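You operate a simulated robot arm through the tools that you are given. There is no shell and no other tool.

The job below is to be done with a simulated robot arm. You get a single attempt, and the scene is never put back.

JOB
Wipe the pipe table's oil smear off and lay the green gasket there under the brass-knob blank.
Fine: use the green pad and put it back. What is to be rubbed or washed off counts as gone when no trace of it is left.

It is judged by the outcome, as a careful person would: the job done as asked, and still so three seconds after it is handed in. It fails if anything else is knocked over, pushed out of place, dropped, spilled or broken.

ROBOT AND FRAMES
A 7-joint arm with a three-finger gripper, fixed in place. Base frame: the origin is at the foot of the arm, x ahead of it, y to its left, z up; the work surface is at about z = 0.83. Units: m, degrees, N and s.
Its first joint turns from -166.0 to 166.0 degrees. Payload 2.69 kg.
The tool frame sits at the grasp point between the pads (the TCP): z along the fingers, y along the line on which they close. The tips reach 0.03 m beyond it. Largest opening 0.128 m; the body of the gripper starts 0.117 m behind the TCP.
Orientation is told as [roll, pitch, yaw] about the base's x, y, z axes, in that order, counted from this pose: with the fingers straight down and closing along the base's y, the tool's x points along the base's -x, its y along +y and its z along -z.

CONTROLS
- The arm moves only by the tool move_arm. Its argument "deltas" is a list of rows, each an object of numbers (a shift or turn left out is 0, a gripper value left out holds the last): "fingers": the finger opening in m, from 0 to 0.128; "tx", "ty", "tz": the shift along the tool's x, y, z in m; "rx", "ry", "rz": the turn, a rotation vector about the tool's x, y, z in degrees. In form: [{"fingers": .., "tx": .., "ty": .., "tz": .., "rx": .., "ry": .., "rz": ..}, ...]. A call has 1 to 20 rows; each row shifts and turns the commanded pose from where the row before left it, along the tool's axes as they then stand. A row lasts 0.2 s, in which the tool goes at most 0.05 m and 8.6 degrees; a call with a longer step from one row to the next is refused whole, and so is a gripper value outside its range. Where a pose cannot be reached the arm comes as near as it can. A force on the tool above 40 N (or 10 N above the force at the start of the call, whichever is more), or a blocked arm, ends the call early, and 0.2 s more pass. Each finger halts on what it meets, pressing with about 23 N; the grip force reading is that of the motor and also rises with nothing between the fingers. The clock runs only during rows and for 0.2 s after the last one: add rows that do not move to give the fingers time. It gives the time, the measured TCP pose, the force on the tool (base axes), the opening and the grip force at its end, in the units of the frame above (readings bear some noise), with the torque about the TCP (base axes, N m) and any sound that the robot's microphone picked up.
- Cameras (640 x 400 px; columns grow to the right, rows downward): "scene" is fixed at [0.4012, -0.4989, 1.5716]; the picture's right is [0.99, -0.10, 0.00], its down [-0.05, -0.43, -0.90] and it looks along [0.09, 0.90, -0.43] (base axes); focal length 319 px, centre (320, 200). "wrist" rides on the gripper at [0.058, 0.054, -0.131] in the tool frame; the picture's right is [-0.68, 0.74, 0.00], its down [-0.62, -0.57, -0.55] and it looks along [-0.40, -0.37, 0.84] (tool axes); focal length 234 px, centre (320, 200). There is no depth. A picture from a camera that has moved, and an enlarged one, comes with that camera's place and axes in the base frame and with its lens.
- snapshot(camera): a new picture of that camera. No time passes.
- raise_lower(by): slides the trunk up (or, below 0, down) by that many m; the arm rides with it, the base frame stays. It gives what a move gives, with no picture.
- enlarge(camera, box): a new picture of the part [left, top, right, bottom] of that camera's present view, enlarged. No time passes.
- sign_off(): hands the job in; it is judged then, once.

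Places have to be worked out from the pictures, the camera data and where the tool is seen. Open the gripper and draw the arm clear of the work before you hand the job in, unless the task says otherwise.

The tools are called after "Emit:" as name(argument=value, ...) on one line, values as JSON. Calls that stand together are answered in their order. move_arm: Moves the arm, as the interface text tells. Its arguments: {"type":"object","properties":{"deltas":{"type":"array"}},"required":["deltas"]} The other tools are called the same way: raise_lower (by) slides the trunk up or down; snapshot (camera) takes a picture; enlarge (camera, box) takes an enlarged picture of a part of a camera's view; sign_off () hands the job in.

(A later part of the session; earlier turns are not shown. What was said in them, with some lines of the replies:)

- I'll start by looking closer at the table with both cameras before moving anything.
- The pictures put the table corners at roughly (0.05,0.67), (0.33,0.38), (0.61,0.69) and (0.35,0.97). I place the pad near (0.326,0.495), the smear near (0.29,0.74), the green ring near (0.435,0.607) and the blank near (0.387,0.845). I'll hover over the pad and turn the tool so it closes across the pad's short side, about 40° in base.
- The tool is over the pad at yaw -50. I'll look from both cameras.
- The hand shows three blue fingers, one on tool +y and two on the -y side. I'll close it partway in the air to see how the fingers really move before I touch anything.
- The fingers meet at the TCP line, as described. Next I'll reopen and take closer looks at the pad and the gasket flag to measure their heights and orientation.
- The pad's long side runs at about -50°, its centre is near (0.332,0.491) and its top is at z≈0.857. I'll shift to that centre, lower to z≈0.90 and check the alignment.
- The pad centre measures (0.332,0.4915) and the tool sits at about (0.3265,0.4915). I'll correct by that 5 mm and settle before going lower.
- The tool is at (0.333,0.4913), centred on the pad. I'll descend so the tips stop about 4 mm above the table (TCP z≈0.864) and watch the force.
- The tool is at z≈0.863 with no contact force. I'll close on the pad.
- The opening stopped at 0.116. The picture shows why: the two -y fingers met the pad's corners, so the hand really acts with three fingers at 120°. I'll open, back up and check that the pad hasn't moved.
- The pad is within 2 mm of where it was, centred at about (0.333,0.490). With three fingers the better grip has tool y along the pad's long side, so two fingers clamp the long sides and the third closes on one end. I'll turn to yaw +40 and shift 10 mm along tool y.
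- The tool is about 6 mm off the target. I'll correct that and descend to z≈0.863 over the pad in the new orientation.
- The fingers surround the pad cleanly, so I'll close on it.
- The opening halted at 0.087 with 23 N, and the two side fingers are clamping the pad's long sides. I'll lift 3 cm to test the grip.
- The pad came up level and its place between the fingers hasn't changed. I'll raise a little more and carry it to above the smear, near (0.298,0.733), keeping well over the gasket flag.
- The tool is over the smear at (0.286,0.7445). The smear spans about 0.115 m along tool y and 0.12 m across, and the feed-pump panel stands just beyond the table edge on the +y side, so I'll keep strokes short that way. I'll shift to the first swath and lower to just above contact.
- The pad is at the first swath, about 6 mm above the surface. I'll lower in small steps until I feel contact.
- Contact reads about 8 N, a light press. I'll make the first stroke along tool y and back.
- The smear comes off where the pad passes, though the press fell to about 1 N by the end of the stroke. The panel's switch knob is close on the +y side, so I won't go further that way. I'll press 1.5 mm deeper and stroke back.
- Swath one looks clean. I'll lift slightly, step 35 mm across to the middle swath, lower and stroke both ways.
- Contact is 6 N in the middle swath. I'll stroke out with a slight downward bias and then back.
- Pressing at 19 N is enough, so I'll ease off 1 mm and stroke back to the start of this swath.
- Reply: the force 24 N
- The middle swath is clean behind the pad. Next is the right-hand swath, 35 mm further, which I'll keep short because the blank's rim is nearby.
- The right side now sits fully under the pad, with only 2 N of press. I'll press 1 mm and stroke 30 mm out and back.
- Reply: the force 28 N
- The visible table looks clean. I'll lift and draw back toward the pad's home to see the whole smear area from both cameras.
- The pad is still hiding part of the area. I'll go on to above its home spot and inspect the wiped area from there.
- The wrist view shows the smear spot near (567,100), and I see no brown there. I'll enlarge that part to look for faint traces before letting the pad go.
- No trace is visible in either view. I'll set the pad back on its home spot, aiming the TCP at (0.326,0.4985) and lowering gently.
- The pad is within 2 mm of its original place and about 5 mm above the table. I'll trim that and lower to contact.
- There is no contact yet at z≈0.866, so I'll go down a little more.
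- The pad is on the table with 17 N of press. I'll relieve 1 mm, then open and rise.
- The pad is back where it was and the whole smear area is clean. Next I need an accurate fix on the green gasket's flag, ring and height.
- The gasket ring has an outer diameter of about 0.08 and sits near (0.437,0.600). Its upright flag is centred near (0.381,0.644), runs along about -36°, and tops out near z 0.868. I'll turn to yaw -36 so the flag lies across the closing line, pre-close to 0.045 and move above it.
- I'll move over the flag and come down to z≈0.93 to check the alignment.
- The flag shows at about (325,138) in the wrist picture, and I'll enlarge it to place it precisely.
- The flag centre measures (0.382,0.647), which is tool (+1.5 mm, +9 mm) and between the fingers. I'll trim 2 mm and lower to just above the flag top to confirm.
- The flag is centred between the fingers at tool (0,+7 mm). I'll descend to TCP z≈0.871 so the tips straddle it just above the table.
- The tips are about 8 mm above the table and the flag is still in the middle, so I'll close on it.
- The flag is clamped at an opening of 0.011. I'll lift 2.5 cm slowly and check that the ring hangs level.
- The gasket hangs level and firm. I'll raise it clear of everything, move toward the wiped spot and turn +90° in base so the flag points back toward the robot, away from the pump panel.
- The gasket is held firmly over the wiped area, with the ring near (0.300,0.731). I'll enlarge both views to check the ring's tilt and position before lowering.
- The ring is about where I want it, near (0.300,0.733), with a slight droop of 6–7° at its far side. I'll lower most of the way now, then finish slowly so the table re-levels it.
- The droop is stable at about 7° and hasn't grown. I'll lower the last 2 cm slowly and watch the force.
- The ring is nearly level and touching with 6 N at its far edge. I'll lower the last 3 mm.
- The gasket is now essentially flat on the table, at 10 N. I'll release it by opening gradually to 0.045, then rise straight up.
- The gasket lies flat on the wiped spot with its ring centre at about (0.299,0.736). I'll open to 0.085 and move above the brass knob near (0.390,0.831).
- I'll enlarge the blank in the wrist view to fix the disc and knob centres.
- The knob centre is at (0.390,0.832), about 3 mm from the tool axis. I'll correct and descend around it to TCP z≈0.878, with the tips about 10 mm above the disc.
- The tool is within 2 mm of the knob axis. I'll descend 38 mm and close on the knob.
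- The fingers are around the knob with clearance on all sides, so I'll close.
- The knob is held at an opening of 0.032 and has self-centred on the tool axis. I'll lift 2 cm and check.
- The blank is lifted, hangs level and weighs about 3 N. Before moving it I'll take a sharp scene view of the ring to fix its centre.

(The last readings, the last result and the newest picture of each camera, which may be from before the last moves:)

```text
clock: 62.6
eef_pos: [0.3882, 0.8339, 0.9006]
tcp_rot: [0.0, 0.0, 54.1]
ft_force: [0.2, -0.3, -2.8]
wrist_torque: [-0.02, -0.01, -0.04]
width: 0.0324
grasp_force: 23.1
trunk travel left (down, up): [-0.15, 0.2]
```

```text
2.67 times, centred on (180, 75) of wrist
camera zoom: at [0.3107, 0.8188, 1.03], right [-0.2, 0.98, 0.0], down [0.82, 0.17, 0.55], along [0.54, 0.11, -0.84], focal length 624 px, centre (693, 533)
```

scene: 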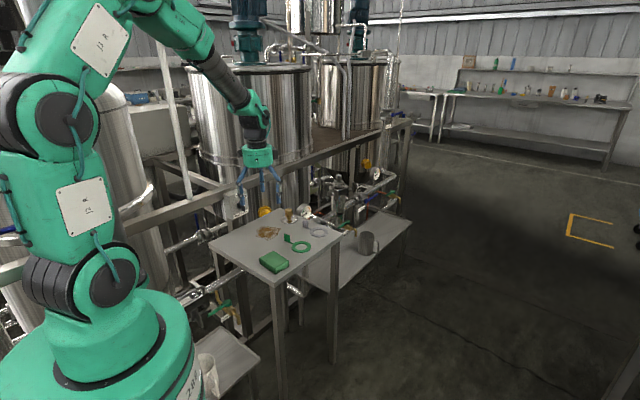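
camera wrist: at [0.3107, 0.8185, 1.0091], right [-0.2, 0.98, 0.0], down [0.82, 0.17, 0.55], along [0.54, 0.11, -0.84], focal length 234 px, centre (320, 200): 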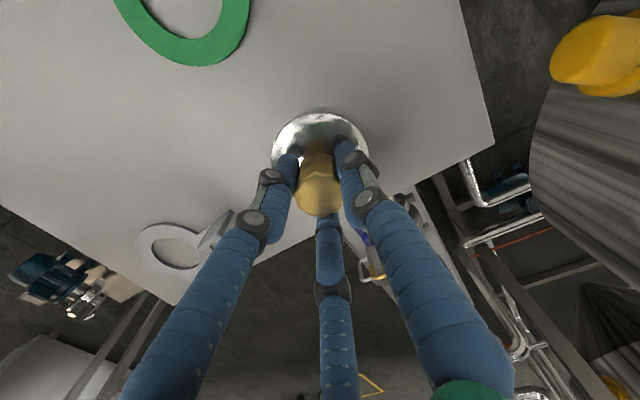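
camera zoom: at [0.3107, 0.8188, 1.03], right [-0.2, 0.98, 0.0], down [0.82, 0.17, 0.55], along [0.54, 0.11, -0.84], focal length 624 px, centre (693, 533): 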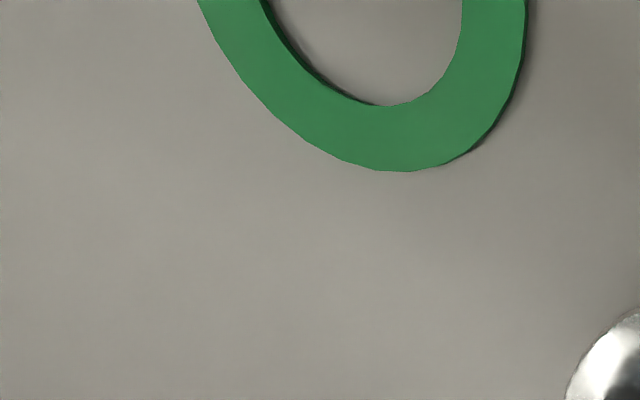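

The ring centre is at (0.2995,0.736), and the scene view agrees with the known tool position to about 1 mm. I'll raise a little and carry the blank to over the ring.

Emit:
move_arm(deltas=[{"tz": -0.03}, {"tx": 0.0263, "ty": 0.0029}, {"tx": 0.0263, "ty": 0.0029}, {"tx": 0.0263, "ty": 0.0029}, {"tx": 0.0263, "ty": 0.003}, {"tx": 0.0264, "ty": 0.003}, {}, {}])

Emit:
snapshot(camera="wrist")

Emit:
enlarge(camera="scene", box=[235, 190, 315, 250])

```text
clock: 64.4
eef_pos: [0.2986, 0.7358, 0.9288]
tcp_rot: [0.0, -0.1, 54.1]
ft_force: [0.1, -0.7, -2.5]
wrist_torque: [0.0, 0.01, 0.0]
width: 0.0324
grasp_force: 23.2
trunk travel left (down, up): [-0.15, 0.2]
```

```text
taken
camera wrist: at [0.2211, 0.7218, 1.0589], right [-0.2, 0.98, 0.0], down [0.82, 0.17, 0.55], along [0.54, 0.11, -0.84], focal length 234 px, centre (320, 200)
```

wrist: 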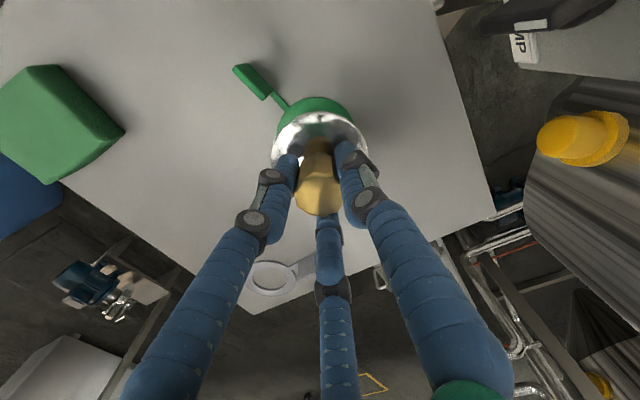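

```text
6.67 times, centred on (275, 220) of scene
camera zoom: at [0.4012, -0.4989, 1.5716], right [0.99, -0.1, 0.0], down [-0.05, -0.43, -0.9], along [0.09, 0.9, -0.43], focal length 2126 px, centre (620, 67)
```

zoom: 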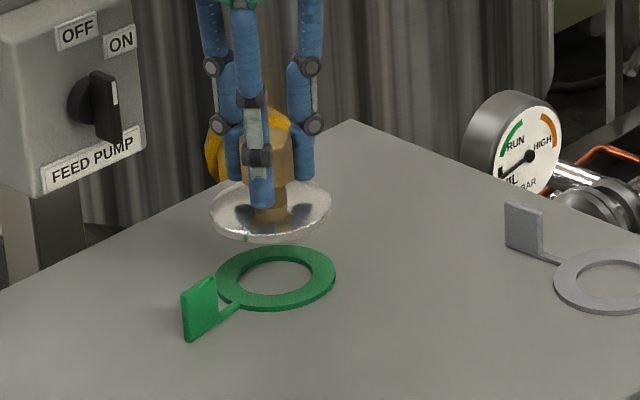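

The disc is concentric with the ring to within about 1 mm. I'll lower to just above the gasket.

Emit:
move_arm(deltas=[{"tz": 0.015}, {"tz": 0.015}, {"tz": 0.01}, {}])

Emit:
enlarge(camera="scene", box=[235, 190, 315, 250])

Emit:
snapshot(camera="wrist")

```text
clock: 65.4
eef_pos: [0.298, 0.7381, 0.888]
tcp_rot: [0.0, -0.1, 54.0]
ft_force: [0.7, 0.1, -2.5]
wrist_torque: [-0.02, 0.0, -0.01]
width: 0.0325
grasp_force: 22.7
trunk travel left (down, up): [-0.15, 0.2]
```

```text
6.67 times, centred on (275, 220) of scene
camera zoom: at [0.4012, -0.4989, 1.5716], right [0.99, -0.1, 0.0], down [-0.05, -0.43, -0.9], along [0.09, 0.9, -0.43], focal length 2126 px, centre (620, 67)
```

zoom: 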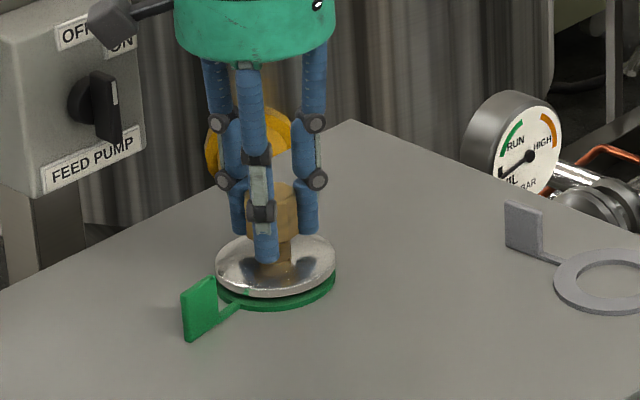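

```text
taken
camera wrist: at [0.2212, 0.7218, 1.0181], right [-0.2, 0.98, 0.0], down [0.82, 0.17, 0.55], along [0.54, 0.11, -0.84], focal length 234 px, centre (320, 200)
```

wrist: 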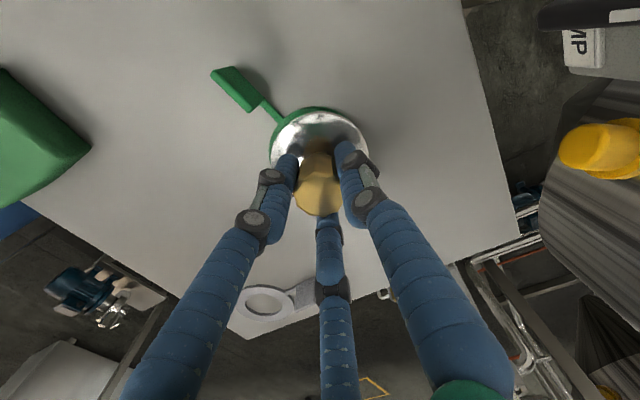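

It is well aligned, about 5 mm above seating. I'll lower in small steps and watch for the weight to transfer.

Emit:
move_arm(deltas=[{"tz": 0.002}, {"tz": 0.0015}, {"tz": 0.0012}, {}])

```text
clock: 66.4
eef_pos: [0.2986, 0.7345, 0.8829]
tcp_rot: [-0.1, 0.0, 54.1]
ft_force: [1.1, -0.8, -1.7]
wrist_torque: [-0.07, -0.08, -0.01]
width: 0.0323
grasp_force: 22.9
trunk travel left (down, up): [-0.15, 0.2]
```

The weight has begun to transfer, with the force going from -2.5 to -1.7 N. I'll lower about 1 mm more.

Emit:
move_arm(deltas=[{"tz": 0.0008}, {"tz": 0.0005}, {}])

Emit:
enlarge(camera="scene", box=[248, 208, 292, 246])

Emit:
enlarge(camera="wrist", box=[190, 50, 390, 230])

```text
clock: 67.2
eef_pos: [0.2987, 0.7352, 0.884]
tcp_rot: [0.1, 0.0, 54.0]
ft_force: [-1.6, -8.2, 9.7]
wrist_torque: [-0.48, 0.07, 0.03]
width: 0.0324
grasp_force: 23.5
trunk travel left (down, up): [-0.15, 0.2]
```

```text
10.53 times, centred on (270, 227) of scene
camera zoom: at [0.4012, -0.4989, 1.5716], right [0.99, -0.1, 0.0], down [-0.05, -0.43, -0.9], along [0.09, 0.9, -0.43], focal length 3357 px, centre (846, -84)
```

zoom: 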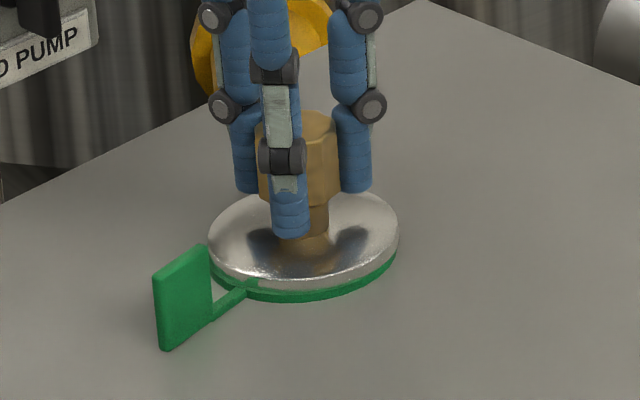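

```text
2.22 times, centred on (290, 140) of wrist
camera zoom: at [0.2216, 0.7204, 1.0131], right [-0.2, 0.98, 0.0], down [0.82, 0.17, 0.55], along [0.54, 0.11, -0.84], focal length 520 px, centre (387, 333)
```

zoom: 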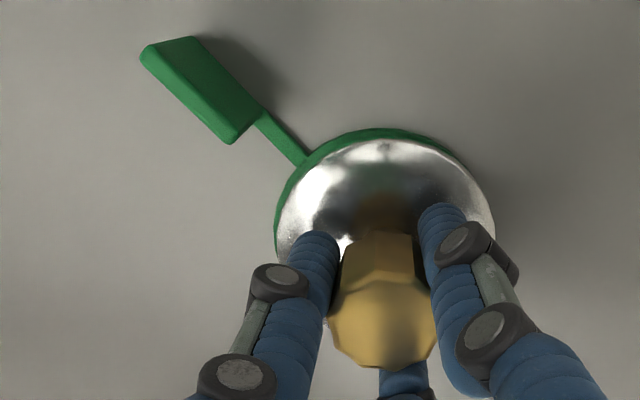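

The disc is seated on the ring and well centred. I'll relieve the press slightly, then open gradually and not too wide, to stay clear of the flag.

Emit:
move_arm(deltas=[{"tz": -0.0008}, {}, {"fingers": 0.04}, {"fingers": 0.05}, {"fingers": 0.062}, {}])

Emit:
enlarge(camera="scene", box=[248, 208, 292, 246])

Emit:
enlarge(camera="wrist", box=[190, 50, 390, 230])

```text
clock: 68.6
eef_pos: [0.2993, 0.7369, 0.8841]
tcp_rot: [0.1, 0.0, 54.2]
ft_force: [0.3, -0.6, 0.6]
wrist_torque: [0.0, -0.02, -0.02]
width: 0.0622
grasp_force: 0.0
trunk travel left (down, up): [-0.15, 0.2]
```

```text
10.53 times, centred on (270, 227) of scene
camera zoom: at [0.4012, -0.4989, 1.5716], right [0.99, -0.1, 0.0], down [-0.05, -0.43, -0.9], along [0.09, 0.9, -0.43], focal length 3357 px, centre (846, -84)
```

zoom: 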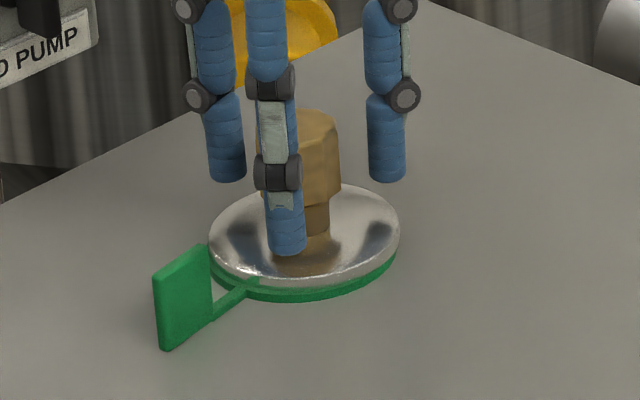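

```text
2.22 times, centred on (290, 140) of wrist
camera zoom: at [0.2222, 0.7216, 1.0131], right [-0.2, 0.98, 0.0], down [0.82, 0.17, 0.55], along [0.54, 0.11, -0.84], focal length 520 px, centre (387, 333)
```

zoom: 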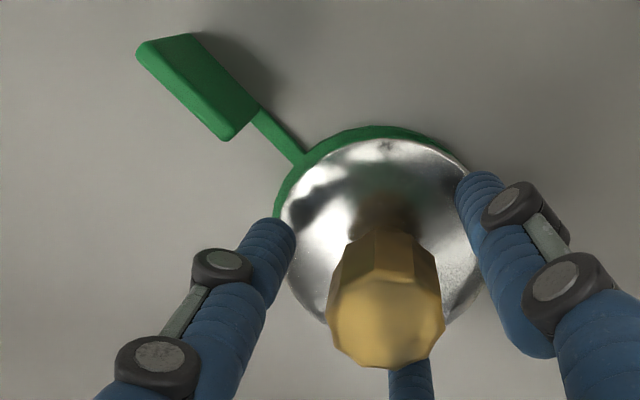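

The blank stays put on the gasket with the fingers clear. I'll rise straight up.

Emit:
move_arm(deltas=[{"tz": -0.015}, {"tz": -0.025}, {"tz": -0.035}, {"tz": -0.04}, {"tz": -0.04}, {}])

Emit:
snapshot(camera="wrist")

Emit:
enlarge(camera="scene", box=[210, 180, 360, 290])

```text
clock: 70.0
eef_pos: [0.2979, 0.7351, 1.0369]
tcp_rot: [0.0, -0.1, 54.0]
ft_force: [-0.4, -0.4, 1.3]
wrist_torque: [0.05, -0.02, 0.01]
width: 0.0622
grasp_force: 0.0
trunk travel left (down, up): [-0.15, 0.2]
```

```text
taken
camera wrist: at [0.2209, 0.7205, 1.1665], right [-0.2, 0.98, 0.0], down [0.82, 0.17, 0.55], along [0.54, 0.11, -0.84], focal length 234 px, centre (320, 200)
```

wrist: 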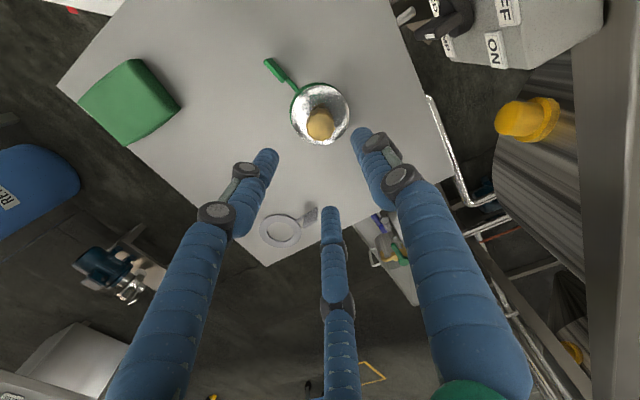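

```text
3.64 times, centred on (285, 235) of scene
camera zoom: at [0.4012, -0.4989, 1.5716], right [0.99, -0.1, 0.0], down [-0.05, -0.43, -0.9], along [0.09, 0.9, -0.43], focal length 1160 px, centre (447, 73)
```

zoom: 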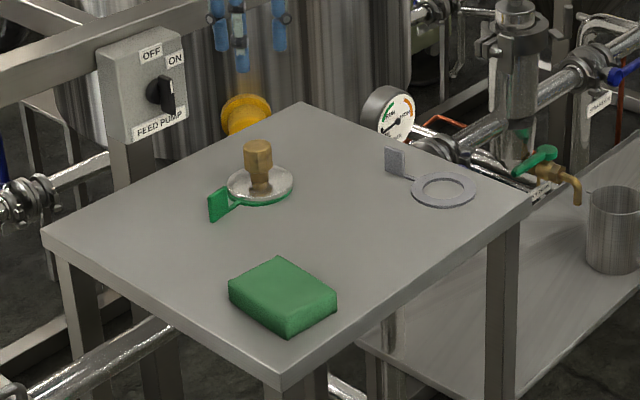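

Everything looks in place: the pad is home, the gasket is on the wiped spot under the blank, and the grey gasket is untouched. I'll open fully, rise and draw the arm back toward its starting pose.

Emit:
move_arm(deltas=[{"tz": -0.03}, {"tz": -0.03, "fingers": 0.128}, {"tx": 0.0358, "ty": -0.026}, {"tx": 0.0358, "ty": -0.026}, {"tx": 0.0358, "ty": -0.026}, {"tx": 0.0358, "ty": -0.026}, {"tx": 0.0358, "ty": -0.026}, {"tz": -0.04}, {}, {}])

Emit:
enlarge(camera="scene", box=[235, 195, 315, 250])

Emit:
enlarge(camera="scene", box=[200, 180, 420, 320])

Emit:
snapshot(camera="wrist")

```text
clock: 72.2
eef_pos: [0.3001, 0.5131, 1.1366]
tcp_rot: [0.1, 0.0, 54.1]
ft_force: [-0.4, 0.1, 0.6]
wrist_torque: [0.01, 0.0, -0.02]
width: 0.1281
grasp_force: 0.1
trunk travel left (down, up): [-0.15, 0.2]
```

```text
7.27 times, centred on (275, 222) of scene
camera zoom: at [0.4012, -0.4989, 1.5716], right [0.99, -0.1, 0.0], down [-0.05, -0.43, -0.9], along [0.09, 0.9, -0.43], focal length 2319 px, centre (647, 36)
```

zoom: 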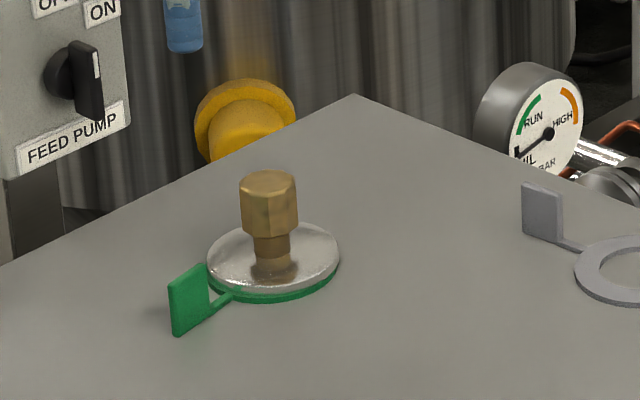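

```text
2.86 times, centred on (310, 250) of scene
camera zoom: at [0.4012, -0.4989, 1.5716], right [0.99, -0.1, 0.0], down [-0.05, -0.43, -0.9], along [0.09, 0.9, -0.43], focal length 911 px, centre (349, 57)
```

zoom: 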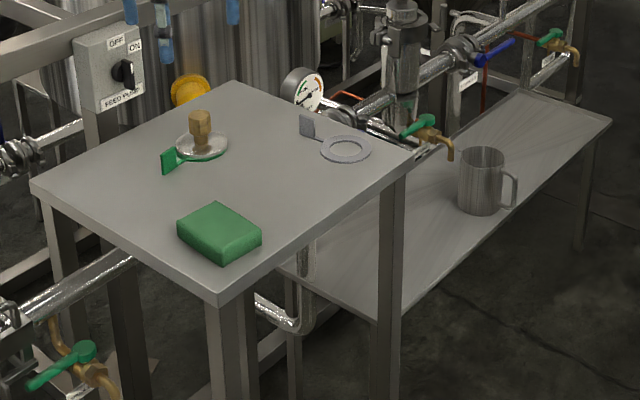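

```text
taken
camera wrist: at [0.2227, 0.4993, 1.2666], right [-0.2, 0.98, 0.0], down [0.82, 0.17, 0.55], along [0.54, 0.11, -0.84], focal length 234 px, centre (320, 200)
```

wrist: 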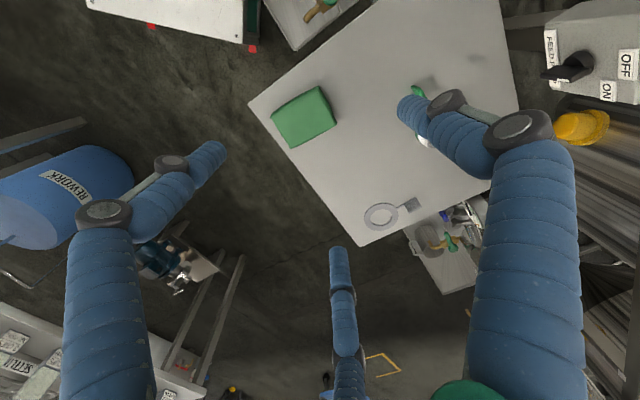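

The final views show a clean table with no trace of the smear. The pad is back on its original spot, the green gasket lies flat where the smear was with the brass-knob blank seated on it, and the grey gasket is unmoved. The arm is clear with the gripper open, so I'm handing the job in.

Emit:
sign_off()

```text
The job is handed in.
```

The job is done and handed in. The oil smear is wiped off the pipe table, and the last pictures show no trace of it.

- **Gasket and blank:** the green gasket lies flat where the smear was, with the brass-knob blank seated on top. I took "there" to mean the wiped spot, so I moved the blank about 13 cm from where it stood to put it over the gasket.
- **Gasket direction:** I turned the gasket 90° from how it had been lying, so its flag now points back toward the robot.
- **Green pad:** it is back in its original place, to within a few millimetres.
- **Everything else:** nothing else was touched or moved. The gripper is open and the arm is clear of the table.

My first grip on the pad failed because the hand closes with three fingers rather than two. It shifted the pad by no more than about 2 mm, and I then gripped it in a different orientation.
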